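You operate a simulated robot arm through the tools that you are given. There is no shell and no other tool. Be economical: measure what you need, move in short steps, check, and stop when the job is done.

You are at the controls of a simulated two-armed robot. One attempt, no reset.

JOB
Put the round pad on the tea table top away on the shelf under the side table. Then take the grey slipcase and leave it on the green plate. Then push the cabinet drawer shut. Then open the sofa arm lid. Do these in the order given. Set down upright: round pad, grey slipcase.

Only the result counts: the job must be done as asked and must still hold three seconds after the hand-in. Knocking over, shifting, dropping, spilling or breaking anything else fails it. A push-on lid holds only when it is set on centred and level and pressed home; a screw cap is set on level and turned clockwise until tight.

ROBOT AND FRAMES
Two 7-joint arms with two-finger parallel grippers on one trunk, on a base that drives. Base frame: it is fixed to the floor where the robot stands at the start and does not move with it; the origin is under the middle of the robot, x ahead of it, y to its left, z up. Lengths are in m, angles in rad, forces in N, time in s.
The left shoulder is at the start at [0.07, 0.163, 1.145], the right one opposite. With the tool pointing down near the work surface each hand reaches from about 0.38 to 0.88 m from the robot's upright axis, wherever it stands, measured 20 degrees to its own side. Places, roughly: cabinet drawer [-1, 2, 0.7]; green plate (19x19x2 cm) [0.2, -0.6, 0.8]; grey slipcase [-1.75, 1, 1]; round pad (5x5x6 cm) [0.7, 0, 0.8]; shelf under the side table [-3.6, 0.4, 0.3]; sofa arm lid [-3.9, 0.2, 0.6]. Payload 3.43 kg a hand.
Tool frame (each hand has its own): the origin (TCP) lies between the finger pads and is the grasp point; the fingertips stand 0.034 m ahead of it; z points along the fingers, y is the line along which they close. Largest opening 0.128 m; finger width 0.024, thickness 0.012; the body of the gripper, 0.048 by 0.13 m, starts 0.096 m behind the TCP.
Orientation is that of the tool frame in the base frame, as a unit quaternion [w, x, y, z]. With the fingers straight down and closing along the base's y, the tool's x points along the base's -x, its y along +y and its z along -z.

CONTROLS
- The arms move only by the tool drive_tool. It takes "left_deltas", "right_deltas" or both (then of equal length, played together; a hand with none holds still); each is a list that holds one entry, the list of rows, each a list of 7 numbers: the shift along the tool's x, y, z in m, then the turn, a rotation vector about the tool's x, y, z in rad, then the closure, from 0 (fully open) to 1 (shut). In form: [[[x, y, z, rx, ry, rz, jaw], ...]]. A call has 1 to 20 rows; each row is the pose to reach, as a shift and turn from the pose commanded when the call began, along the tool's axes at that moment. A row lasts 0.2 s, in which the tool goes at most 0.05 m and 0.15 rad; a call with a longer step from one row to the next is refused whole, and so is a gripper value outside its range. Where a pose cannot be reached the arm comes as near as it can. A force on the tool above 40 N (or 10 N above the force at the start of the call, whichever is more), or a blocked arm, ends the call early, and 0.2 s more pass. The fingers move at their own pace (about 0.153 m/s each) and stop on an object; they squeeze with about 36 N. The grip force told is the motor's: it shows also when the fingers shut on nothing. Time passes only in rows, and 0.2 s behind the last, so rows that repeat a pose let the fingers close. It gives the time, the measured TCP pose, the force on the tool (base axes), the opening and the grip force at its end, in the units of the frame above (readings bear some noise), with the torque about the TCP (base axes, N m) and any sound that the robot's microphone picked up.
- Cameras (640 x 400 px; columns grow to the right, rows downward): "scene" is now at [0.1289, -0.0346, 1.3691]; the picture's right is [-0.42, -0.91, 0.00], its down [-0.57, 0.26, -0.78] and it looks along [0.70, -0.32, -0.63] (base axes); focal length 277 px, centre (320, 200). "left" rides on the left gripper at [0.076, 0.011, -0.16] in its tool frame; the picture's right is [-0.15, 0.99, 0.00], its down [-0.88, -0.13, -0.46] and it looks along [-0.45, -0.07, 0.89] (tool axes); focal length 234 px, centre (320, 200). "right" rides on the right gripper at [0.076, -0.011, -0.16] in its tool frame; the picture's right is [0.15, 0.99, 0.00], its down [-0.88, 0.13, -0.46] and it looks along [-0.45, 0.07, 0.89] (tool axes); focal length 234 px, centre (320, 200). There is no depth. A picture from a camera that has moved, and an enlarged one, comes with that camera's place and axes in the base frame and with its lens.
- snapshot(camera): a new picture of that camera. No time passes.
- raise_lower(by): slides the trunk up (or, below 0, down) by that many m; the arms and the scene camera ride with it, the base frame stays. It gives what a move gives, with no picture.
- steer(legs): drives the robot by 1 to 6 legs, each [ahead, left, turn to the left] in m, m and rad, along the robot's own axes; the way and the turn of a leg run together, so that a leg with both is an arc; at most 1.5 m and 3.142 rad a leg. The arms and the cameras ride along, it lands a little off, and it stops where it bumps. It gives what a move gives.
- pan_tilt(pan, tilt): turns the head with the scene camera to pan (to the left, within 1.501 rad either way) and tilt (down, from -0.506 to 1.204), counted from straight ahead of the robot. It gives what a move gives.
- zoom(camera, box): a new picture of the part [left, top, right, bottom] of that camera's present view, enlarged. No time passes.
- job_done(): hands the job in; it is judged then, once.

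Work in short steps. Places have to be worked out from the pictures, the camera data and where the tool is seen: move nearer, look again, correct. Check each grasp and each placing, and mend what went wrong. You have 165 turns and 118 pictures in all, those below and enlarged ones among them. Open the grippers and draw the arms clear of the work before you hand the job in, unless the task says otherwise; then end with one line.

The tools are called after ">>>" as a command line: name --argument value ..., lists and objects as JSON in quotes. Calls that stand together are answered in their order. drive_tool: Moves the arms, as the interface text tells. Its arguments: {"type":"object","properties":{"left_deltas":{"type":"array","items":{"type":"array","items":{"type":"array","items":{"type":"number"}}}},"right_deltas":{"type":"array","items":{"type":"array","items":{"type":"array","items":{"type":"number"}}}}},"required":[]} The other tools are called the same way: raise_lower (by) slides the trunk up or down; steer (legs) drives the base; pan_tilt (pan, tilt) turns the head that bears the scene camera; snapshot (camera) takes a picture; zoom (camera, box) takes an enlarged picture of a part of a camera's view; job_done () hands the job in.

At the start:

```text
t: 0.0
left_tool_pos: [0.6573, -0.0394, 1.1151]
left_tcp_rot: [-0.001, 0.001, 1.0, 0.0]
left_force: [-0.2, 0.1, 0.9]
left_ft_torque: [0.0, 0.04, 0.06]
left_finger_gap: 0.1277
left_grip_force: 0.1
right_tool_pos: [0.365, -0.5395, 1.118]
right_tcp_rot: [0.0, 0.0, 1.0, 0.0]
right_force: [0.7, -0.2, 0.1]
right_ft_torque: [0.03, 0.02, -0.01]
right_finger_gap: 0.1279
right_grip_force: 0.0
trunk travel left (down, up): [-0.625, 0.315]
robot x, y, heading: [0.0037, 0.0024, 0.002]
head pan, tilt: [-0.429, 0.684]
```

scene: 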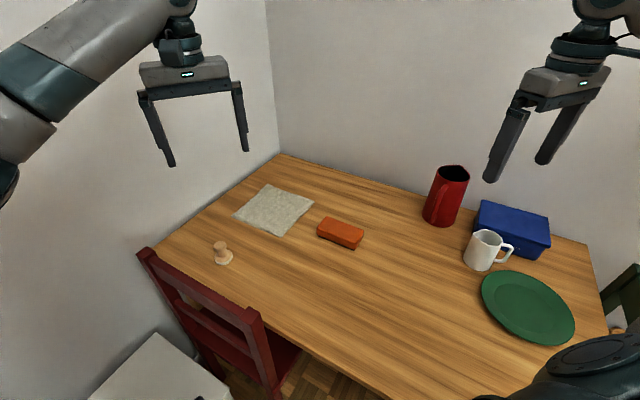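
right: 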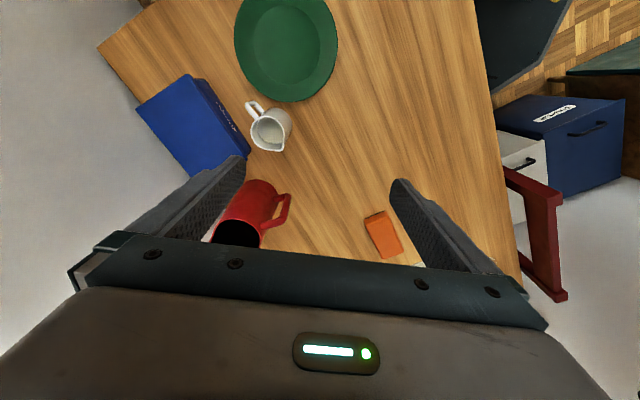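
left: 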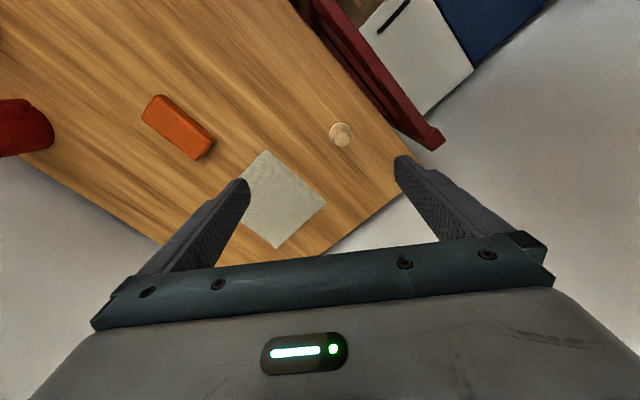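

I judge the small wooden knob-like thing near [0.69, 0.0] to be the round pad. I look closer before grasping it.

>>> zoom --camera "scene" --box '[160, 210, 288, 290]'

>>> zoom --camera "left" --box '[276, 90, 404, 170]'

```text
5.00 times, centred on (224, 250) of scene
camera zoom: at [0.1289, -0.0346, 1.3691], right [-0.42, -0.91, 0.0], down [-0.57, 0.26, -0.78], along [0.7, -0.32, -0.63], focal length 1385 px, centre (800, -50)
```

zoom: 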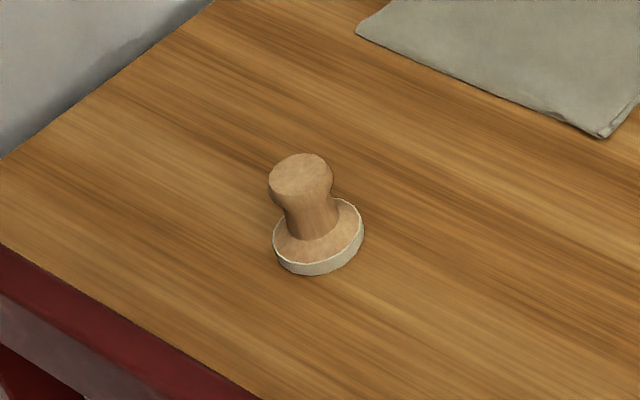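

```text
5.00 times, centred on (340, 130) of left
camera zoom: at [0.5809, -0.0283, 1.2747], right [0.15, 0.99, 0.0], down [0.88, -0.13, 0.46], along [0.45, -0.07, -0.89], focal length 1171 px, centre (220, 550)
```

zoom: 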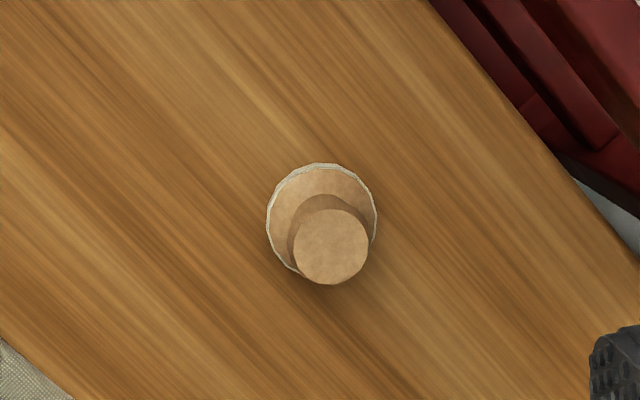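

The pad is a felt disc with a handle, base at about [0.69, 0.0, 0.75]. A chair back (top about z=0.84) stands close to it. Before choosing a grasp I look round for free driving room.

>>> pan_tilt --pan 1.2 --tilt 0.45

>>> snapshot --camera "scene"

>>> pan_tilt --pan -1.4 --tilt 0.45

>>> snapshot --camera "scene"

```text
t: 1.7
left_tool_pos: [0.6573, -0.0389, 1.115]
left_tcp_rot: [0.0, 0.0, 1.0, 0.001]
left_force: [0.2, 0.5, 0.4]
left_ft_torque: [0.02, 0.0, 0.03]
left_finger_gap: 0.128
left_grip_force: 0.0
right_tool_pos: [0.3659, -0.5391, 1.1185]
right_tcp_rot: [0.0, 0.001, 1.0, 0.0]
right_force: [0.9, -0.7, -0.4]
right_ft_torque: [0.0, 0.0, 0.01]
right_finger_gap: 0.128
right_grip_force: 0.0
trunk travel left (down, up): [-0.625, 0.315]
robot x, y, heading: [-0.0002, 0.0012, 0.002]
head pan, tilt: [1.201, 0.45]
```

```text
112 pictures are left
camera scene: at [0.0845, 0.0868, 1.39], right [0.93, -0.36, 0.0], down [-0.16, -0.41, -0.9], along [0.33, 0.84, -0.44], focal length 277 px, centre (320, 200)
```

scene: 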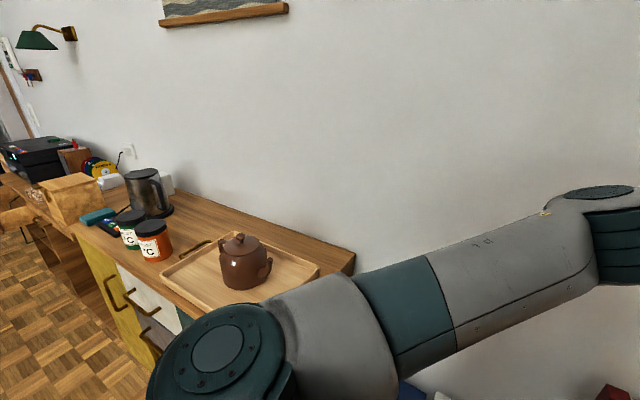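

```text
t: 4.0
left_tool_pos: [0.6576, -0.0383, 1.1157]
left_tcp_rot: [0.001, 0.0, 1.0, 0.0]
left_force: [-0.5, 0.8, -0.1]
left_ft_torque: [0.0, 0.03, 0.01]
left_finger_gap: 0.1278
left_grip_force: 0.0
right_tool_pos: [0.3668, -0.5401, 1.1187]
right_tcp_rot: [0.0, 0.0, 1.0, 0.0]
right_force: [0.1, -0.8, 0.0]
right_ft_torque: [0.02, 0.0, -0.03]
right_finger_gap: 0.1278
right_grip_force: 0.0
trunk travel left (down, up): [-0.625, 0.315]
robot x, y, heading: [0.0021, 0.0013, -0.002]
head pan, tilt: [-1.4, 0.45]
```

```text
111 pictures are left
camera scene: at [0.0669, -0.0895, 1.39], right [-0.99, -0.17, 0.0], down [-0.07, 0.43, -0.9], along [0.15, -0.89, -0.44], focal length 277 px, centre (320, 200)
```

scene: 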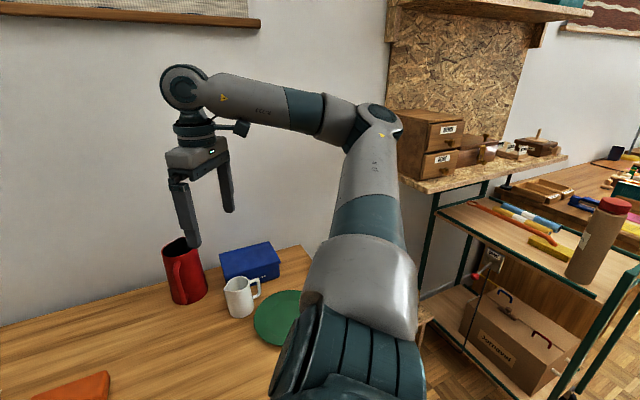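

Room axes are turned about 37° to the base frame; chair back lies to the robot side of the pad. I'll grasp the pad with the right hand tilted about 55° (shelf needs a sideways entry). First clear the left hand and tilt the right hand.

>>> drive_tool --left_deltas '[[[0.02, 0.02, -0.005, 0, 0, 0, 0], [0.04, 0.04, -0.01, 0, 0, 0, 0], [0.06, 0.06, -0.015, 0, 0, 0, 0], [0.08, 0.08, -0.02, 0, 0, 0, 0], [0.1, 0.1, -0.025, 0, 0, 0, 0], [0.12, 0.12, -0.03, 0, 0, 0, 0], [0.14, 0.14, -0.035, 0, 0, 0, 0], [0.16, 0.16, -0.04, 0, 0, 0, 0], [0.18, 0.18, -0.045, 0, 0, 0, 0], [0.2, 0.2, -0.05, 0, 0, 0, 0]]]' --right_deltas '[[[-0.008, 0.029, 0.007, -0.0251, -0.0936, -0.0482, 0], [-0.016, 0.058, 0.014, -0.0502, -0.1872, -0.0964, 0], [-0.024, 0.087, 0.021, -0.0753, -0.2808, -0.1446, 0], [-0.032, 0.116, 0.028, -0.1004, -0.3744, -0.1928, 0], [-0.04, 0.145, 0.035, -0.1255, -0.468, -0.241, 0], [-0.048, 0.174, 0.042, -0.1506, -0.5616, -0.2892, 0], [-0.056, 0.203, 0.049, -0.1757, -0.6552, -0.3374, 0], [-0.064, 0.232, 0.056, -0.2008, -0.7488, -0.3856, 0], [-0.072, 0.261, 0.063, -0.2259, -0.8424, -0.4338, 0], [-0.08, 0.29, 0.07, -0.251, -0.936, -0.482, 0]]]'

>>> pan_tilt --pan 0.0 --tilt 0.7

>>> snapshot --camera "scene"

>>> snapshot --camera "right"

```text
t: 6.2
left_tool_pos: [0.4575, 0.1617, 1.1682]
left_tcp_rot: [0.0, 0.0, 1.0, -0.002]
left_force: [0.2, 0.0, 0.5]
left_ft_torque: [-0.02, -0.01, 0.01]
left_finger_gap: 0.128
left_grip_force: 0.1
right_tool_pos: [0.5087, -0.2845, 1.0631]
right_tcp_rot: [0.446, -0.23, 0.857, 0.12]
right_force: [-0.3, 0.5, 0.4]
right_ft_torque: [0.01, 0.04, 0.01]
right_finger_gap: 0.1282
right_grip_force: 0.0
right hand out of reach, approached as far as the arm can: row 7, 8, 9, 10
trunk travel left (down, up): [-0.625, 0.315]
robot x, y, heading: [0.0002, 0.0015, 0.002]
head pan, tilt: [-1.4, 0.45]
```

```text
t: 7.8
left_tool_pos: [0.4582, 0.162, 1.167]
left_tcp_rot: [-0.001, 0.0, 1.0, -0.001]
left_force: [0.1, 0.2, 0.2]
left_ft_torque: [0.02, -0.02, 0.03]
left_finger_gap: 0.1279
left_grip_force: 0.0
right_tool_pos: [0.5101, -0.287, 1.0628]
right_tcp_rot: [0.444, -0.23, 0.858, 0.12]
right_force: [0.5, -0.2, 0.2]
right_ft_torque: [0.02, 0.0, 0.01]
right_finger_gap: 0.128
right_grip_force: 0.0
trunk travel left (down, up): [-0.625, 0.315]
robot x, y, heading: [-0.0009, 0.0002, -0.001]
head pan, tilt: [0.0, 0.7]
```

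```text
110 pictures are left
camera scene: at [0.1361, 0.0012, 1.3678], right [0.0, -1.0, 0.0], down [-0.64, 0.0, -0.76], along [0.76, 0.0, -0.64], focal length 277 px, centre (320, 200)
```

scene: 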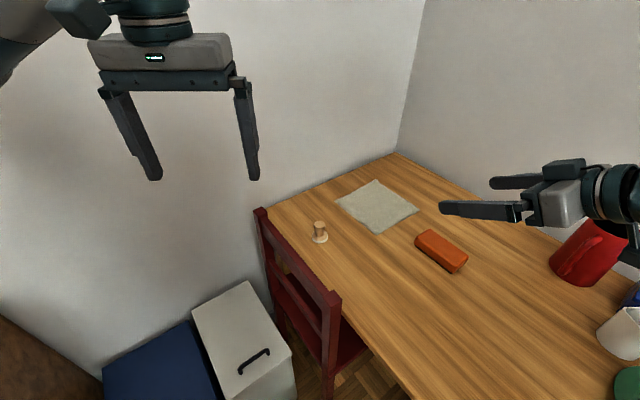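

```text
109 pictures are left
camera right: at [0.3633, -0.384, 1.0921], right [-0.57, 0.81, -0.12], down [0.05, 0.18, 0.98], along [0.82, 0.55, -0.14], focal length 234 px, centre (320, 200)
```

right: 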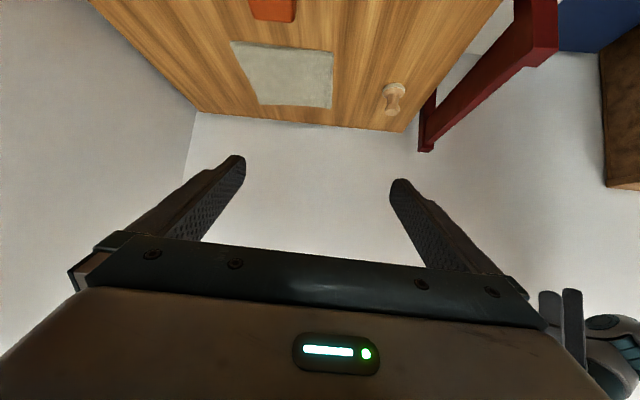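

The tilted orientation is reached but limited when close to the body. I back the robot 0.15 m to gain room.

>>> steer --legs '[[-0.15, 0, 0]]'

```text
t: 9.1
left_tool_pos: [0.306, 0.1607, 1.1679]
left_tcp_rot: [0.0, 0.002, 1.0, 0.0]
left_force: [-0.3, -0.6, -0.5]
left_ft_torque: [0.02, -0.02, 0.0]
left_finger_gap: 0.1281
left_grip_force: 0.1
right_tool_pos: [0.3551, -0.287, 1.0636]
right_tcp_rot: [0.446, -0.227, 0.858, 0.119]
right_force: [0.8, 0.2, 0.2]
right_ft_torque: [-0.01, 0.01, 0.0]
right_finger_gap: 0.1278
right_grip_force: 0.0
trunk travel left (down, up): [-0.625, 0.315]
robot x, y, heading: [-0.1526, 0.002, -0.002]
head pan, tilt: [0.0, 0.7]
```

Now move toward a pre-grasp 0.15 m back along the tool axis, about [0.58, -0.06, 0.89].

>>> drive_tool --right_deltas '[[[-0.004, 0.0082, 0.0355, 0, 0, 0, 0], [-0.0081, 0.0182, 0.0789, 0, 0, 0, 0], [-0.0121, 0.0273, 0.1183, 0, 0, 0, 0], [-0.0162, 0.0364, 0.1578, 0, 0, 0, 0], [-0.0202, 0.0456, 0.1972, 0, 0, 0, 0], [-0.0243, 0.0547, 0.2367, 0, 0, 0, 0], [-0.0283, 0.0638, 0.2761, 0, 0, 0, 0], [-0.0324, 0.0729, 0.3156, 0, 0, 0, 0], [-0.0364, 0.082, 0.355, 0, 0, 0, 0]]]'

>>> snapshot --camera "scene"

>>> snapshot --camera "right"

```text
t: 11.1
left_tool_pos: [0.3084, 0.1613, 1.1664]
left_tcp_rot: [-0.001, 0.002, 1.0, 0.0]
left_force: [-0.4, 0.2, 0.4]
left_ft_torque: [0.0, 0.0, 0.02]
left_finger_gap: 0.1281
left_grip_force: 0.1
right_tool_pos: [0.5887, -0.0638, 0.8881]
right_tcp_rot: [0.444, -0.229, 0.858, 0.12]
right_force: [-0.1, -0.5, -0.2]
right_ft_torque: [-0.03, -0.02, -0.01]
right_finger_gap: 0.1281
right_grip_force: 0.1
trunk travel left (down, up): [-0.625, 0.315]
robot x, y, heading: [-0.1511, 0.0006, -0.005]
head pan, tilt: [0.0, 0.7]
```

```text
108 pictures are left
camera scene: at [-0.0148, 0.002, 1.3677], right [0.0, -1.0, 0.0], down [-0.65, 0.0, -0.76], along [0.76, 0.0, -0.65], focal length 277 px, centre (320, 200)
```

scene: 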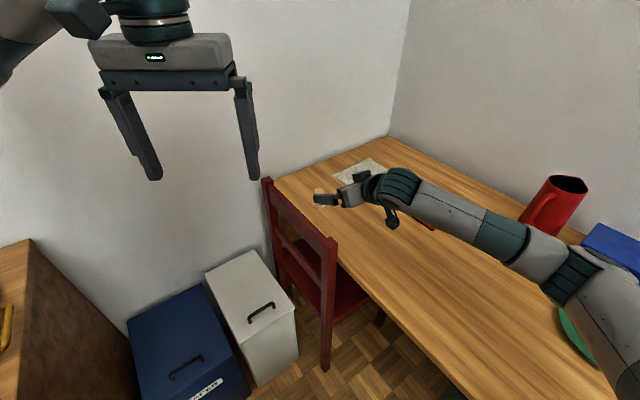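

```text
107 pictures are left
camera right: at [0.4429, -0.1606, 0.9175], right [-0.57, 0.82, -0.12], down [0.05, 0.18, 0.98], along [0.82, 0.55, -0.14], focal length 234 px, centre (320, 200)
```

right: 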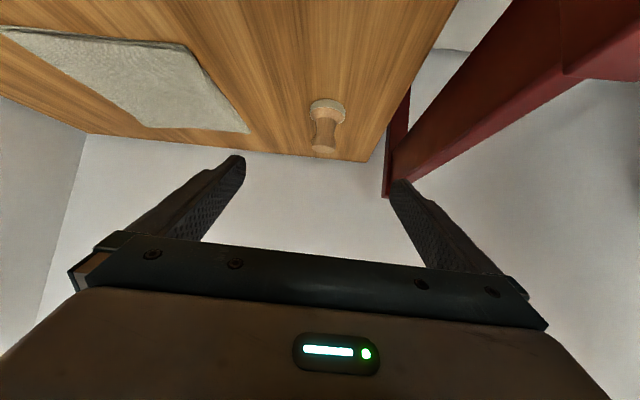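

Pad lateral position matches the tool within a few mm. Advance 0.145 m along the tool and close.

>>> drive_tool --right_deltas '[[[0.002, 0.001, 0.036, 0, 0, 0, 0], [0.004, 0.002, 0.072, 0, 0, 0, 0], [0.006, 0.003, 0.108, 0, 0, 0, 0], [0.007, 0.003, 0.1435, 0, 0, 0, 0], [0.007, 0.003, 0.1435, 0, 0, 0, 0]]]'

>>> snapshot --camera "right"

>>> zoom --camera "scene" --box '[260, 150, 420, 250]'

```text
t: 12.3
left_tool_pos: [0.3052, 0.1605, 1.1685]
left_tcp_rot: [-0.001, 0.002, 1.0, -0.001]
left_force: [0.9, -0.1, -0.9]
left_ft_torque: [0.01, -0.04, -0.01]
left_finger_gap: 0.1283
left_grip_force: 0.1
right_tool_pos: [0.6817, -0.0016, 0.7982]
right_tcp_rot: [0.446, -0.227, 0.858, 0.119]
right_force: [0.2, -0.6, -1.1]
right_ft_torque: [0.01, 0.02, 0.01]
right_finger_gap: 0.1281
right_grip_force: 0.0
trunk travel left (down, up): [-0.625, 0.315]
robot x, y, heading: [-0.1524, 0.0014, -0.004]
head pan, tilt: [0.0, 0.7]
```

```text
106 pictures are left
camera right: at [0.5347, -0.0982, 0.8283], right [-0.57, 0.82, -0.12], down [0.05, 0.18, 0.98], along [0.82, 0.55, -0.14], focal length 234 px, centre (320, 200)
```

right: 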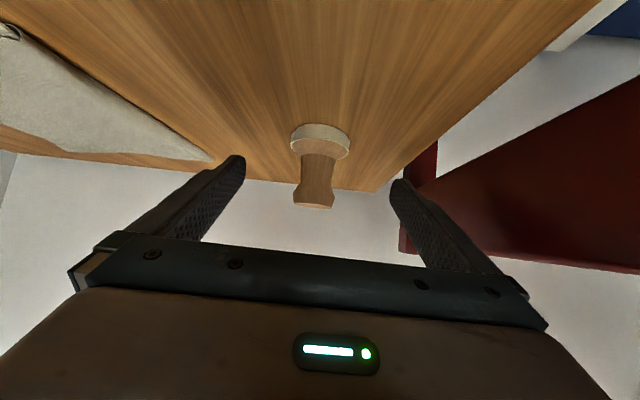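

```text
4.00 times, centred on (340, 200) of scene
camera zoom: at [-0.0167, 0.0002, 1.3679], right [0.0, -1.0, 0.0], down [-0.64, 0.0, -0.77], along [0.77, 0.0, -0.64], focal length 1108 px, centre (240, 200)
```

zoom: 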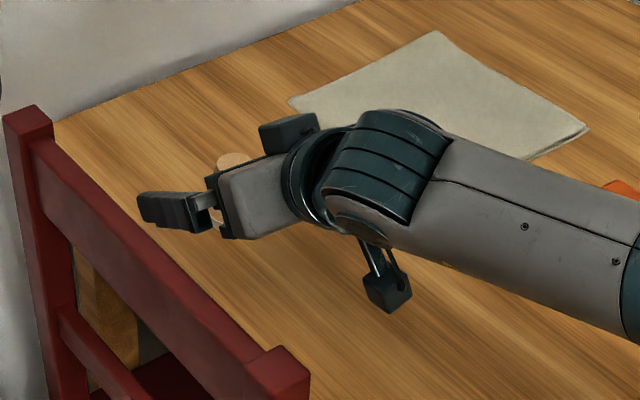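

The knob stands between the fingers at the TCP. Close.

>>> drive_tool --right_deltas '[[[0, 0, 0, 0, 0, 0, 0.5], [0, 0, 0, 0, 0, 0, 0.8], [0, 0, 0, 0, 0, 0, 1], [0, 0, 0, 0, 0, 0, 1], [0, 0, 0, 0, 0, 0, 1]]]'

>>> snapshot --camera "right"

```text
t: 13.5
left_tool_pos: [0.3055, 0.1604, 1.1666]
left_tcp_rot: [0.0, 0.002, 1.0, 0.0]
left_force: [-0.7, -0.8, -0.8]
left_ft_torque: [0.02, 0.0, 0.03]
left_finger_gap: 0.128
left_grip_force: 0.1
right_tool_pos: [0.6802, -0.0006, 0.7984]
right_tcp_rot: [0.446, -0.228, 0.857, 0.12]
right_force: [0.6, -0.4, 0.5]
right_ft_torque: [0.01, 0.02, -0.04]
right_finger_gap: 0.0322
right_grip_force: 36.2
trunk travel left (down, up): [-0.625, 0.315]
robot x, y, heading: [-0.1515, 0.0035, -0.006]
head pan, tilt: [0.0, 0.7]
```

```text
104 pictures are left
camera right: at [0.5349, -0.0978, 0.828], right [-0.57, 0.82, -0.12], down [0.05, 0.18, 0.98], along [0.82, 0.55, -0.14], focal length 234 px, centre (320, 200)
```

right: 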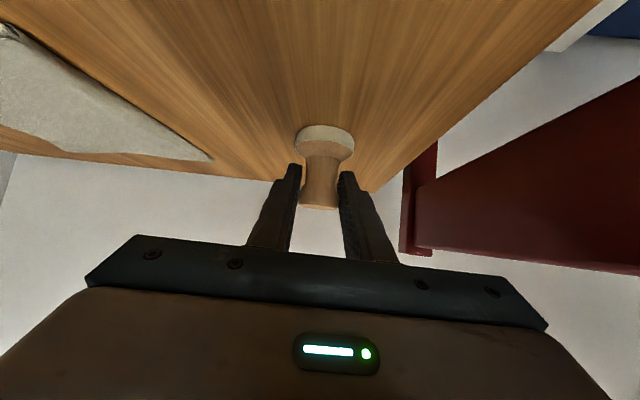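

Firm grip (gap 32 mm, 36 N). Lift straight up, then draw back over the table toward the robot.

>>> drive_tool --right_deltas '[[[-0.0328, 0, -0.023, 0, 0, 0, 1], [-0.0655, 0, -0.046, 0, 0, 0, 1], [-0.098, 0, -0.069, 0, 0, 0, 1], [-0.131, 0, -0.092, 0, 0, 0, 1], [-0.121, -0.0113, -0.128, 0, 0, 0, 1], [-0.111, -0.0226, -0.164, 0, 0, 0, 1], [-0.101, -0.034, -0.2, 0, 0, 0, 1], [-0.0907, -0.0453, -0.2367, 0, 0, 0, 1], [-0.0806, -0.0566, -0.273, 0, 0, 0, 1], [-0.0705, -0.068, -0.309, 0, 0, 0, 1], [-0.06, -0.079, -0.345, 0, 0, 0, 1], [-0.05, -0.09, -0.381, 0, 0, 0, 1]]]'

>>> snapshot --camera "right"

```text
t: 16.1
left_tool_pos: [0.3055, 0.159, 1.1685]
left_tcp_rot: [0.001, 0.002, 1.0, 0.0]
left_force: [0.3, -0.4, 0.3]
left_ft_torque: [-0.01, -0.01, 0.03]
left_finger_gap: 0.128
left_grip_force: 0.2
right_tool_pos: [0.4808, -0.2195, 1.0597]
right_tcp_rot: [0.446, -0.228, 0.857, 0.12]
right_force: [-0.9, -0.2, 0.2]
right_ft_torque: [0.01, 0.04, 0.02]
right_finger_gap: 0.0322
right_grip_force: 35.9
trunk travel left (down, up): [-0.625, 0.315]
robot x, y, heading: [-0.1497, -0.0, -0.003]
head pan, tilt: [0.0, 0.7]
```

```text
103 pictures are left
camera right: at [0.3351, -0.3163, 1.0885], right [-0.57, 0.82, -0.12], down [0.05, 0.18, 0.98], along [0.82, 0.55, -0.14], focal length 234 px, centre (320, 200)
```

right: 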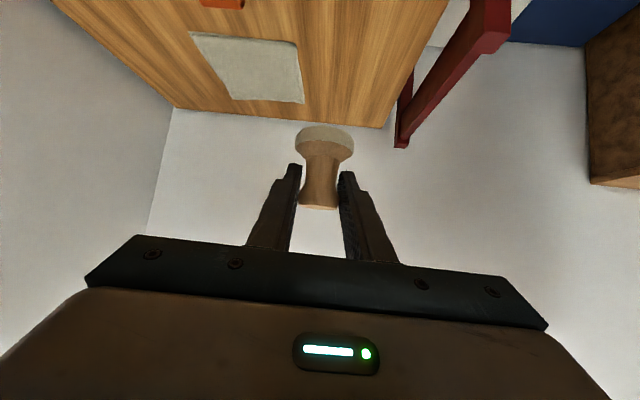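

Pad secure. I raise the trunk 0.2 m for clearance and turn left in place by 1.2 rad, then look.

>>> raise_lower --by 0.2

>>> steer --legs '[[0, 0, 1.2]]'

>>> pan_tilt --pan 0.8 --tilt 0.5

>>> snapshot --camera "scene"

```text
t: 18.3
left_tool_pos: [0.3071, 0.1593, 1.3667]
left_tcp_rot: [0.0, 0.002, 1.0, 0.0]
left_force: [-0.4, 0.2, -0.3]
left_ft_torque: [-0.01, 0.01, -0.01]
left_finger_gap: 0.1278
left_grip_force: 0.1
right_tool_pos: [0.4827, -0.2176, 1.258]
right_tcp_rot: [0.445, -0.228, 0.858, 0.119]
right_force: [0.3, 0.5, -0.7]
right_ft_torque: [0.01, 0.02, 0.02]
right_finger_gap: 0.032
right_grip_force: 35.5
trunk travel left (down, up): [-0.825, 0.115]
robot x, y, heading: [-0.1547, 0.0012, -0.003]
head pan, tilt: [0.0, 0.7]
```

```text
t: 21.7
left_tool_pos: [-0.1455, 0.4859, 1.3673]
left_tcp_rot: [0.0, -0.571, 0.821, 0.0]
left_force: [-0.6, -0.4, 0.2]
left_ft_torque: [-0.01, 0.01, 0.01]
left_finger_gap: 0.128
left_grip_force: 0.1
right_tool_pos: [0.2703, 0.522, 1.257]
right_tcp_rot: [-0.296, 0.679, -0.572, -0.353]
right_force: [0.0, 0.3, -0.8]
right_ft_torque: [0.02, 0.02, 0.01]
right_finger_gap: 0.0323
right_grip_force: 35.5
trunk travel left (down, up): [-0.825, 0.115]
robot x, y, heading: [-0.1494, -0.0015, 1.212]
head pan, tilt: [0.0, 0.7]
```

```text
t: 22.9
left_tool_pos: [-0.1452, 0.4868, 1.368]
left_tcp_rot: [0.001, -0.571, 0.821, 0.0]
left_force: [-0.4, 1.0, -0.1]
left_ft_torque: [-0.01, -0.01, 0.01]
left_finger_gap: 0.1279
left_grip_force: 0.1
right_tool_pos: [0.2701, 0.5224, 1.2588]
right_tcp_rot: [-0.296, 0.679, -0.572, -0.353]
right_force: [-1.1, -0.1, 0.1]
right_ft_torque: [0.01, 0.02, -0.03]
right_finger_gap: 0.0323
right_grip_force: 36.1
trunk travel left (down, up): [-0.825, 0.115]
robot x, y, heading: [-0.1521, -0.0002, 1.221]
head pan, tilt: [0.799, 0.499]
```

```text
102 pictures are left
camera scene: at [-0.1726, 0.131, 1.5855], right [0.9, 0.43, 0.0], down [0.21, -0.43, -0.88], along [-0.38, 0.79, -0.48], focal length 277 px, centre (320, 200)
```

scene: 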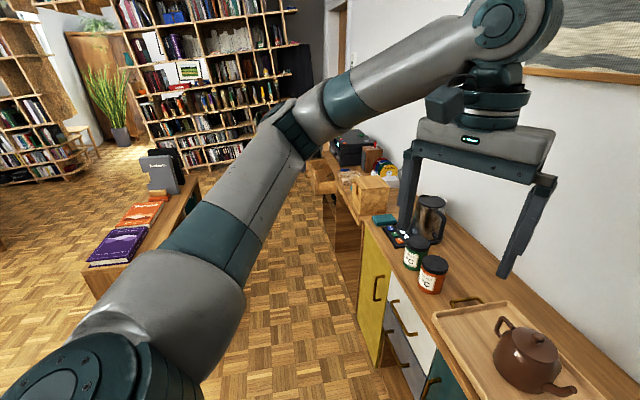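

Slipcase (grey) is visible on a bench at left, books before it. Turn on by 1.0 rad with pan left to see toward the sofa area.

>>> steer --legs '[[0, 0, 1.0]]'

>>> snapshot --camera "scene"

>>> pan_tilt --pan 0.0 --tilt 0.45

>>> snapshot --camera "scene"

```text
t: 25.8
left_tool_pos: [-0.5565, 0.2673, 1.3675]
left_tcp_rot: [0.0, 0.895, -0.446, 0.001]
left_force: [-0.7, -0.4, 0.1]
left_ft_torque: [0.01, 0.0, -0.01]
left_finger_gap: 0.1281
left_grip_force: 0.1
right_tool_pos: [-0.3642, 0.6376, 1.2593]
right_tcp_rot: [-0.09, 0.87, -0.176, -0.451]
right_force: [-0.5, -0.6, -1.3]
right_ft_torque: [0.0, -0.01, 0.01]
right_finger_gap: 0.032
right_grip_force: 36.0
trunk travel left (down, up): [-0.825, 0.115]
robot x, y, heading: [-0.151, 0.0002, 2.218]
head pan, tilt: [0.799, 0.499]
```

```text
101 pictures are left
camera scene: at [-0.2715, 0.0535, 1.5855], right [0.12, 0.99, 0.0], down [0.47, -0.06, -0.88], along [-0.87, 0.11, -0.48], focal length 277 px, centre (320, 200)
```

scene: 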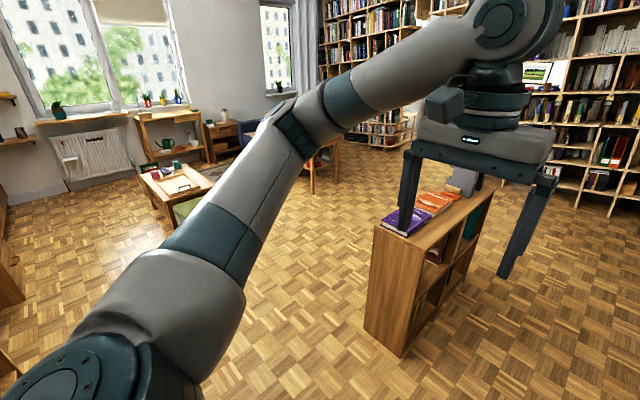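

```text
t: 26.9
left_tool_pos: [-0.5566, 0.2683, 1.3678]
left_tcp_rot: [0.0, 0.895, -0.447, 0.0]
left_force: [-0.3, -0.2, -0.2]
left_ft_torque: [0.02, -0.01, 0.01]
left_finger_gap: 0.1279
left_grip_force: 0.1
right_tool_pos: [-0.3623, 0.6371, 1.2584]
right_tcp_rot: [-0.09, 0.87, -0.176, -0.452]
right_force: [0.0, 0.3, 0.1]
right_ft_torque: [-0.02, 0.0, -0.04]
right_finger_gap: 0.0322
right_grip_force: 36.0
trunk travel left (down, up): [-0.825, 0.115]
robot x, y, heading: [-0.1538, -0.0008, 2.218]
head pan, tilt: [0.0, 0.45]
```

```text
100 pictures are left
camera scene: at [-0.2369, 0.1153, 1.59], right [0.8, 0.6, 0.0], down [0.26, -0.35, -0.9], along [-0.54, 0.72, -0.44], focal length 277 px, centre (320, 200)
```

scene: 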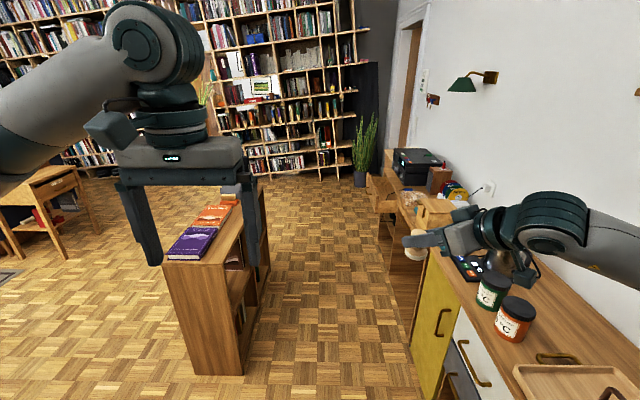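

Open floor leads toward -x; a low bookcase (top ~0.8) begins near [-1.37, 0.5]. Turn to face -x and look.

>>> steer --legs '[[0, 0, 0.95]]'

>>> pan_tilt --pan 0.0 --tilt 0.3

>>> snapshot --camera "scene"

```text
t: 29.8
left_tool_pos: [-0.6031, -0.1808, 1.3678]
left_tcp_rot: [0.0, 1.0, 0.022, 0.0]
left_force: [-0.4, -1.3, -0.5]
left_ft_torque: [0.01, -0.02, 0.03]
left_finger_gap: 0.128
left_grip_force: 0.1
right_tool_pos: [-0.7962, 0.1875, 1.2583]
right_tcp_rot: [0.131, 0.852, 0.249, -0.442]
right_force: [0.1, -0.1, -0.4]
right_ft_torque: [0.02, 0.0, -0.01]
right_finger_gap: 0.0322
right_grip_force: 35.5
trunk travel left (down, up): [-0.825, 0.115]
robot x, y, heading: [-0.1525, -0.0012, -3.098]
head pan, tilt: [0.0, 0.45]
```

```text
t: 30.5
left_tool_pos: [-0.6032, -0.1816, 1.3673]
left_tcp_rot: [0.0, 1.0, 0.023, -0.001]
left_force: [0.4, 0.0, -1.1]
left_ft_torque: [0.04, 0.03, 0.01]
left_finger_gap: 0.128
left_grip_force: 0.0
right_tool_pos: [-0.7971, 0.1864, 1.2585]
right_tcp_rot: [0.131, 0.851, 0.25, -0.442]
right_force: [0.0, -0.6, -0.5]
right_ft_torque: [0.0, -0.03, -0.01]
right_finger_gap: 0.032
right_grip_force: 36.2
trunk travel left (down, up): [-0.825, 0.115]
robot x, y, heading: [-0.1524, 0.0013, -3.096]
head pan, tilt: [0.0, 0.3]
```

```text
99 pictures are left
camera scene: at [-0.2949, -0.005, 1.6038], right [-0.05, 1.0, 0.0], down [0.3, 0.01, -0.95], along [-0.95, -0.04, -0.3], focal length 277 px, centre (320, 200)
```

scene: 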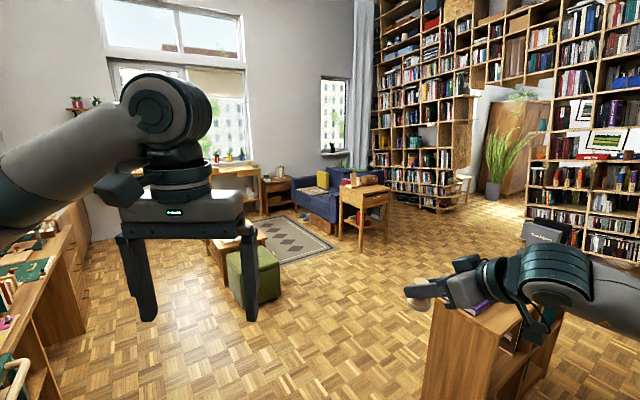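

The side table (wood, ~[365,205]) stands by the blue sofa. Zoom.

>>> zoom --camera "scene" --box '[280, 150, 408, 260]'

```text
3.64 times, centred on (344, 205) of scene
camera zoom: at [-0.2949, -0.005, 1.6038], right [-0.05, 1.0, 0.0], down [0.3, 0.01, -0.95], along [-0.95, -0.04, -0.3], focal length 1008 px, centre (233, 182)
```

zoom: 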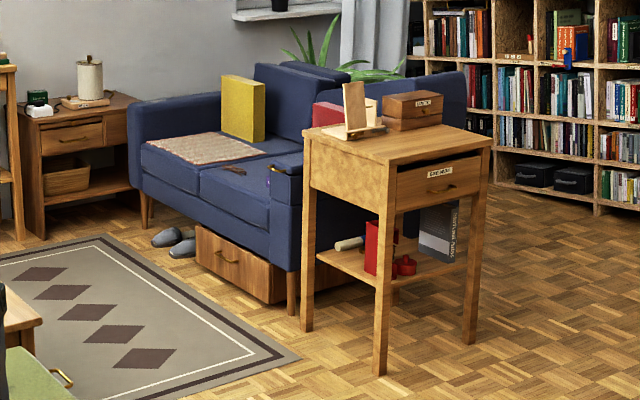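

The target is the tall side table near [-3.58, 0.4] with shelf at ~0.3; legs at about [-3.32,0.36], [-3.63,0.11], [-3.54,0.70]. Drive ahead 1.5 m and look closer.

>>> steer --legs '[[1.5, 0.0, 0]]'

>>> snapshot --camera "scene"

```text
t: 37.9
left_tool_pos: [-2.0872, -0.3037, 1.3664]
left_tcp_rot: [0.001, 0.999, 0.045, 0.0]
left_force: [-0.1, 0.2, -0.2]
left_ft_torque: [-0.04, -0.03, 0.03]
left_finger_gap: 0.1279
left_grip_force: 0.1
right_tool_pos: [-2.2968, 0.0567, 1.2599]
right_tcp_rot: [0.141, 0.846, 0.268, -0.439]
right_force: [0.0, 0.8, -0.6]
right_ft_torque: [-0.01, 0.02, -0.03]
right_finger_gap: 0.0322
right_grip_force: 36.0
trunk travel left (down, up): [-0.825, 0.115]
robot x, y, heading: [-1.6427, -0.1011, -3.056]
head pan, tilt: [0.0, 0.3]
```

```text
97 pictures are left
camera scene: at [-1.7871, -0.1128, 1.6039], right [-0.09, 1.0, 0.0], down [0.29, 0.03, -0.96], along [-0.95, -0.09, -0.3], focal length 277 px, centre (320, 200)
```

scene: 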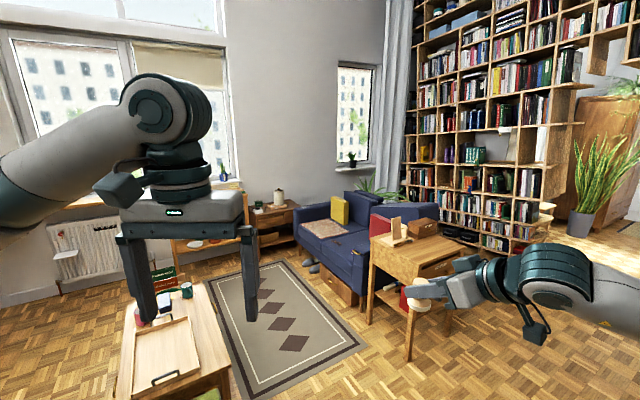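

Zoom on the side table to judge which side of the shelf is free.

>>> zoom --camera "scene" --box '[340, 190, 500, 370]'

```text
2.22 times, centred on (420, 280) of scene
camera zoom: at [-1.7871, -0.1128, 1.6039], right [-0.09, 1.0, 0.0], down [0.29, 0.03, -0.96], along [-0.95, -0.09, -0.3], focal length 616 px, centre (98, 22)
```

zoom: 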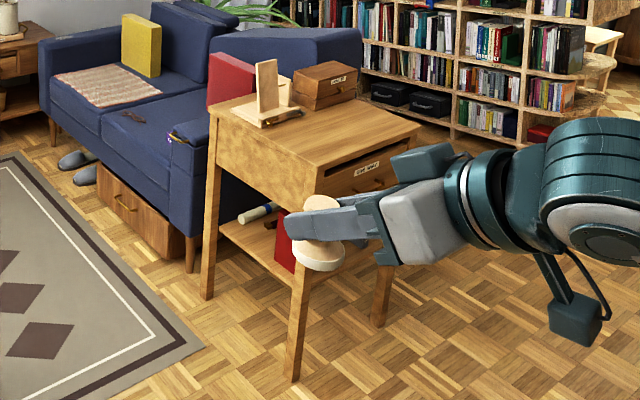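

Drive 0.65 m nearer and turn right to face the table, then lower the trunk for a low look under the top.

>>> steer --legs '[[0.6, 0.0, 0], [0, 0, -0.48]]'

>>> raise_lower --by -0.2

>>> pan_tilt --pan -0.1 --tilt 0.55

>>> snapshot --camera "scene"

```text
t: 42.7
left_tool_pos: [-2.732, -0.1466, 1.3672]
left_tcp_rot: [-0.001, 0.983, -0.183, 0.0]
left_force: [-0.5, 0.5, 0.2]
left_ft_torque: [-0.01, 0.03, -0.02]
left_finger_gap: 0.1283
left_grip_force: 0.1
right_tool_pos: [-2.7637, 0.2692, 1.2585]
right_tcp_rot: [0.037, 0.885, 0.069, -0.458]
right_force: [-0.4, 0.1, -0.3]
right_ft_torque: [-0.03, 0.0, -0.04]
right_finger_gap: 0.0321
right_grip_force: 35.7
trunk travel left (down, up): [-0.825, 0.115]
robot x, y, heading: [-2.2466, -0.1537, 2.768]
head pan, tilt: [0.0, 0.3]
```

```text
t: 44.9
left_tool_pos: [-2.7332, -0.1466, 1.1668]
left_tcp_rot: [0.0, 0.983, -0.183, 0.0]
left_force: [0.2, 0.4, -0.6]
left_ft_torque: [-0.03, 0.02, 0.01]
left_finger_gap: 0.1277
left_grip_force: 0.0
right_tool_pos: [-2.7628, 0.2698, 1.0586]
right_tcp_rot: [0.037, 0.885, 0.07, -0.46]
right_force: [-0.9, -0.5, -0.3]
right_ft_torque: [-0.03, -0.03, 0.0]
right_finger_gap: 0.032
right_grip_force: 36.0
trunk travel left (down, up): [-0.625, 0.315]
robot x, y, heading: [-2.2477, -0.159, 2.771]
head pan, tilt: [0.0, 0.3]
```

```text
t: 45.6
left_tool_pos: [-2.7338, -0.1459, 1.1676]
left_tcp_rot: [0.0, 0.983, -0.184, 0.0]
left_force: [-0.4, 0.3, 0.3]
left_ft_torque: [0.01, -0.01, -0.01]
left_finger_gap: 0.1278
left_grip_force: 0.0
right_tool_pos: [-2.7626, 0.27, 1.0593]
right_tcp_rot: [0.037, 0.885, 0.069, -0.459]
right_force: [-0.3, -0.1, -0.2]
right_ft_torque: [-0.02, -0.01, -0.03]
right_finger_gap: 0.0323
right_grip_force: 36.0
trunk travel left (down, up): [-0.625, 0.315]
robot x, y, heading: [-2.2479, -0.1635, 2.772]
head pan, tilt: [-0.099, 0.55]
```

```text
95 pictures are left
camera scene: at [-2.3735, -0.1006, 1.381], right [0.45, 0.89, 0.0], down [0.47, -0.24, -0.85], along [-0.76, 0.39, -0.52], focal length 277 px, centre (320, 200)
```

scene: 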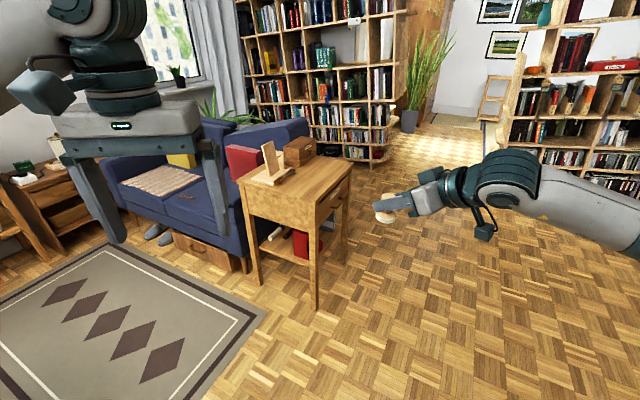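

Lower further by 0.45 m to look under the table top directly.

>>> raise_lower --by -0.45

>>> pan_tilt --pan 0.0 --tilt 0.35

>>> zoom --camera "scene" --box '[180, 100, 400, 320]'

```text
refused: -0.45 is not a number from -0.4 to 0.4
```

```text
t: 46.4
left_tool_pos: [-2.732, -0.1464, 1.1663]
left_tcp_rot: [-0.001, 0.983, -0.185, 0.0]
left_force: [-0.3, 0.6, 0.0]
left_ft_torque: [-0.02, 0.01, 0.0]
left_finger_gap: 0.128
left_grip_force: 0.1
right_tool_pos: [-2.763, 0.2703, 1.0585]
right_tcp_rot: [0.037, 0.885, 0.069, -0.46]
right_force: [-0.4, 0.5, -0.8]
right_ft_torque: [0.0, 0.01, 0.01]
right_finger_gap: 0.0321
right_grip_force: 35.8
trunk travel left (down, up): [-0.625, 0.315]
robot x, y, heading: [-2.2483, -0.1625, 2.772]
head pan, tilt: [0.0, 0.351]
```

```text
1.82 times, centred on (290, 210) of scene
camera zoom: at [-2.3801, -0.1075, 1.3991], right [0.36, 0.93, 0.0], down [0.32, -0.12, -0.94], along [-0.88, 0.34, -0.34], focal length 504 px, centre (374, 182)
```

zoom: 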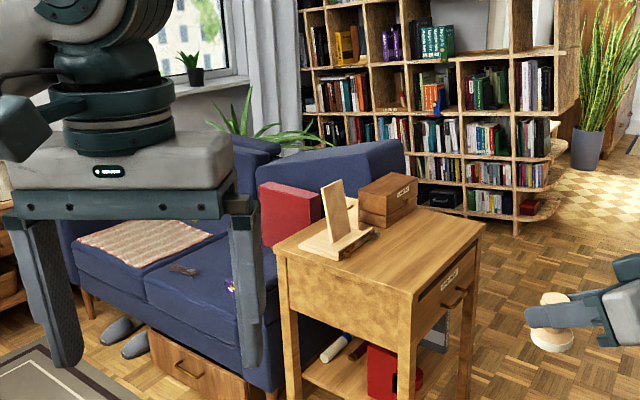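

Lower by 0.4 m and look.

>>> raise_lower --by -0.4

>>> snapshot --camera "scene"

```text
t: 50.2
left_tool_pos: [-2.7334, -0.1468, 0.7665]
left_tcp_rot: [0.0, 0.983, -0.184, 0.0]
left_force: [0.0, -0.9, -0.4]
left_ft_torque: [0.01, 0.0, 0.01]
left_finger_gap: 0.1282
left_grip_force: 0.1
right_tool_pos: [-2.7613, 0.269, 0.6588]
right_tcp_rot: [0.037, 0.885, 0.069, -0.46]
right_force: [-0.3, -0.7, -0.3]
right_ft_torque: [0.03, -0.01, 0.0]
right_finger_gap: 0.0322
right_grip_force: 36.6
trunk travel left (down, up): [-0.225, 0.715]
robot x, y, heading: [-2.2485, -0.1614, 2.771]
head pan, tilt: [0.0, 0.351]
```

```text
93 pictures are left
camera scene: at [-2.38, -0.1076, 0.9992], right [0.36, 0.93, 0.0], down [0.32, -0.12, -0.94], along [-0.88, 0.34, -0.34], focal length 277 px, centre (320, 200)
```

scene: 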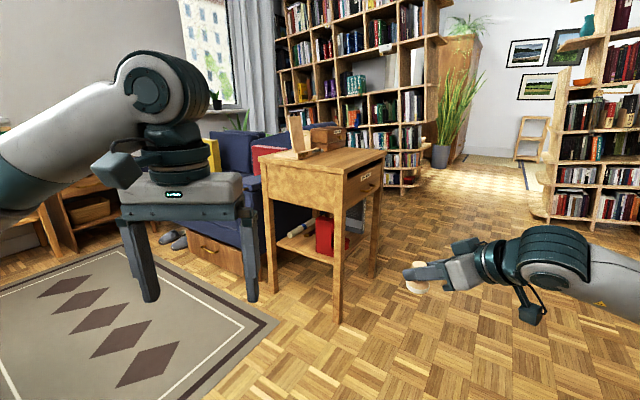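

>>> zoom --camera "scene" --box '[240, 140, 400, 330]'

```text
2.11 times, centred on (320, 235) of scene
camera zoom: at [-2.38, -0.1076, 0.9992], right [0.36, 0.93, 0.0], down [0.32, -0.12, -0.94], along [-0.88, 0.34, -0.34], focal length 583 px, centre (320, 126)
```

zoom: 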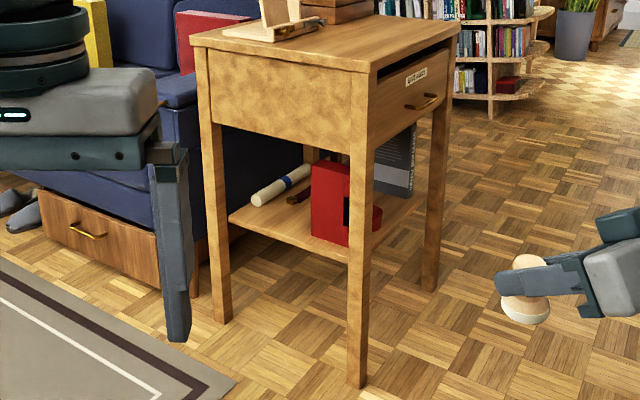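

Shelf top is at z≈0.32, apron bottom ≈0.555; a free spot lies near [-3.56, 0.24] between the red box and the roll end. I turn the hand to point straight ahead and pull it in a bit before driving nearer.

>>> drive_tool --right_deltas '[[[0.0075, 0.011, -0.0107, 0.0852, 0, 0.0597, 1], [0.015, 0.022, -0.0214, 0.1704, 0, 0.1194, 1], [0.0224, 0.033, -0.032, 0.2556, 0, 0.1791, 1], [0.03, 0.044, -0.0427, 0.3408, 0, 0.2388, 1], [0.0374, 0.055, -0.0534, 0.426, 0, 0.2985, 1]]]'

>>> raise_lower --by -0.22

>>> snapshot --camera "scene"

```text
t: 51.4
left_tool_pos: [-2.7333, -0.145, 0.7679]
left_tcp_rot: [0.0, 0.983, -0.184, -0.001]
left_force: [-0.1, 0.0, -0.4]
left_ft_torque: [-0.03, 0.01, 0.0]
left_finger_gap: 0.1281
left_grip_force: 0.1
right_tool_pos: [-2.705, 0.2277, 0.6616]
right_tcp_rot: [-0.083, 0.873, -0.162, -0.453]
right_force: [0.0, 0.1, -0.4]
right_ft_torque: [-0.01, -0.05, -0.02]
right_finger_gap: 0.032
right_grip_force: 36.1
right hand out of reach, approached as far as the arm can: row 5
trunk travel left (down, up): [-0.225, 0.715]
robot x, y, heading: [-2.2479, -0.1596, 2.77]
head pan, tilt: [0.0, 0.351]
```

```text
t: 53.7
left_tool_pos: [-2.7326, -0.1444, 0.5468]
left_tcp_rot: [0.0, 0.983, -0.184, 0.001]
left_force: [-0.3, -0.7, 0.2]
left_ft_torque: [0.04, 0.0, 0.02]
left_finger_gap: 0.128
left_grip_force: 0.0
right_tool_pos: [-2.706, 0.2281, 0.4414]
right_tcp_rot: [-0.082, 0.874, -0.16, -0.452]
right_force: [-0.3, -0.5, -1.4]
right_ft_torque: [-0.02, -0.01, -0.03]
right_finger_gap: 0.0319
right_grip_force: 35.5
trunk travel left (down, up): [-0.005, 0.935]
robot x, y, heading: [-2.2491, -0.1624, 2.772]
head pan, tilt: [0.0, 0.351]
```

```text
91 pictures are left
camera scene: at [-2.38, -0.1076, 0.7792], right [0.36, 0.93, 0.0], down [0.32, -0.12, -0.94], along [-0.88, 0.34, -0.34], focal length 277 px, centre (320, 200)
```

scene: 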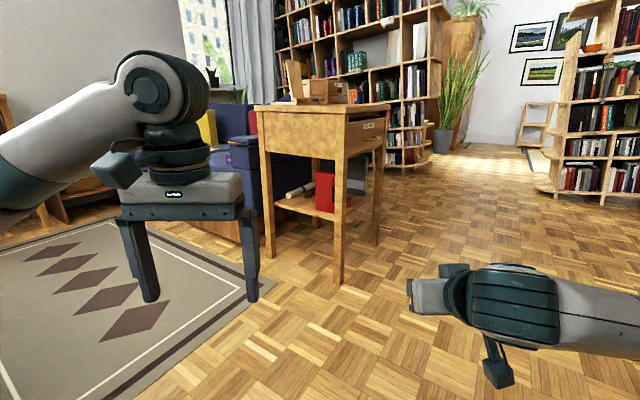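

Drive ahead-left in part, keeping the held pad clear of the near leg, then check.

>>> steer --legs '[[0.1, 0.3, 0], [0.4, 0, 0]]'

>>> snapshot --camera "scene"

>>> snapshot --camera "right"

```text
t: 54.7
left_tool_pos: [-2.7493, -0.1674, 0.5478]
left_tcp_rot: [0.001, 0.983, -0.184, 0.001]
left_force: [0.4, -0.3, -0.9]
left_ft_torque: [0.01, -0.01, -0.05]
left_finger_gap: 0.1278
left_grip_force: 0.0
right_tool_pos: [-2.7214, 0.2082, 0.441]
right_tcp_rot: [-0.084, 0.873, -0.162, -0.451]
right_force: [0.0, -0.5, -0.7]
right_ft_torque: [0.01, 0.01, 0.01]
right_finger_gap: 0.0322
right_grip_force: 35.7
trunk travel left (down, up): [-0.005, 0.935]
robot x, y, heading: [-2.2668, -0.1791, 2.774]
head pan, tilt: [0.0, 0.351]
stopped in leg 1: the robot was blocked; the commanded pose is now the measured one
```

```text
90 pictures are left
camera scene: at [-2.3971, -0.1281, 0.7792], right [0.36, 0.93, 0.0], down [0.32, -0.12, -0.94], along [-0.88, 0.34, -0.34], focal length 277 px, centre (320, 200)
```

scene: 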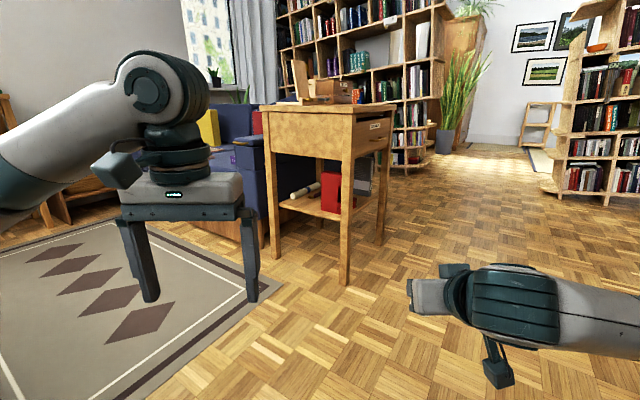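

```text
89 pictures are left
camera right: at [-2.5561, 0.1553, 0.4709], right [-0.27, -0.95, -0.12], down [-0.17, -0.07, 0.98], along [-0.95, 0.29, -0.15], focal length 234 px, centre (320, 200)
```

right: 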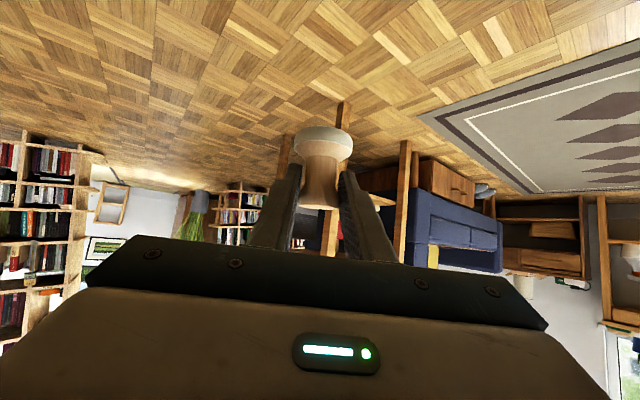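

Blocked at once on the left. Look to the left of the robot for what it touched.

>>> pan_tilt --pan 1.4 --tilt 0.8

>>> snapshot --camera "scene"

```text
t: 56.2
left_tool_pos: [-2.7499, -0.166, 0.547]
left_tcp_rot: [0.0, 0.983, -0.185, 0.0]
left_force: [-0.2, -0.5, 0.1]
left_ft_torque: [-0.01, 0.0, -0.05]
left_finger_gap: 0.1279
left_grip_force: 0.1
right_tool_pos: [-2.722, 0.208, 0.441]
right_tcp_rot: [-0.084, 0.873, -0.162, -0.451]
right_force: [0.1, -0.3, -1.6]
right_ft_torque: [0.04, 0.03, -0.03]
right_finger_gap: 0.0322
right_grip_force: 36.3
trunk travel left (down, up): [-0.005, 0.935]
robot x, y, heading: [-2.2628, -0.1816, 2.769]
head pan, tilt: [1.4, 0.799]
```

```text
88 pictures are left
camera scene: at [-2.3518, -0.2309, 0.7396], right [-0.86, 0.52, 0.0], down [0.37, 0.61, -0.7], along [-0.36, -0.6, -0.72], focal length 277 px, centre (320, 200)
```

scene: 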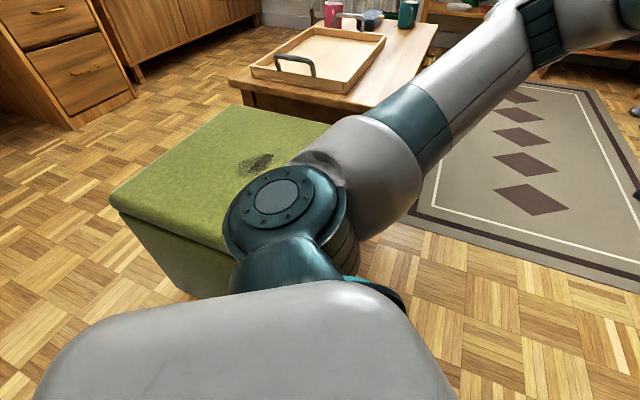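

The green ottoman is touching on the left. I back off to the right slightly, go ahead past it, then left.

>>> steer --legs '[[0, -0.05, 0], [0.45, 0, 0]]'

>>> snapshot --camera "scene"

```text
t: 59.4
left_tool_pos: [-3.1497, 0.0414, 0.5466]
left_tcp_rot: [0.0, 0.983, -0.183, 0.0]
left_force: [-0.4, 0.0, 0.2]
left_ft_torque: [0.03, 0.0, 0.03]
left_finger_gap: 0.1279
left_grip_force: 0.1
right_tool_pos: [-3.1237, 0.4161, 0.4408]
right_tcp_rot: [-0.083, 0.874, -0.16, -0.452]
right_force: [-0.9, -0.5, -0.9]
right_ft_torque: [-0.01, 0.0, 0.01]
right_finger_gap: 0.0321
right_grip_force: 36.1
trunk travel left (down, up): [-0.005, 0.935]
robot x, y, heading: [-2.664, 0.0241, 2.774]
head pan, tilt: [1.4, 0.799]
```

```text
87 pictures are left
camera scene: at [-2.7516, -0.0229, 0.7395], right [-0.86, 0.51, 0.0], down [0.37, 0.62, -0.7], along [-0.36, -0.6, -0.72], focal length 277 px, centre (320, 200)
```

scene: 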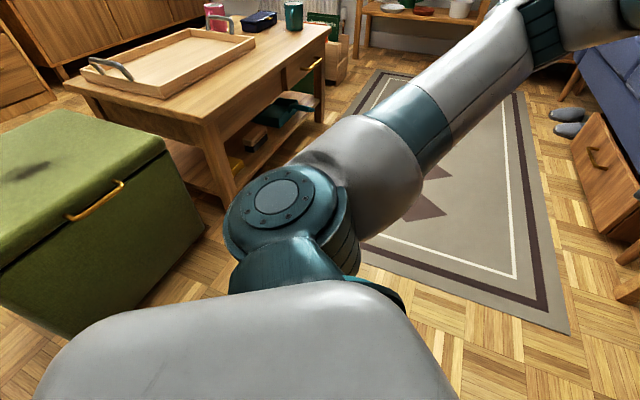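

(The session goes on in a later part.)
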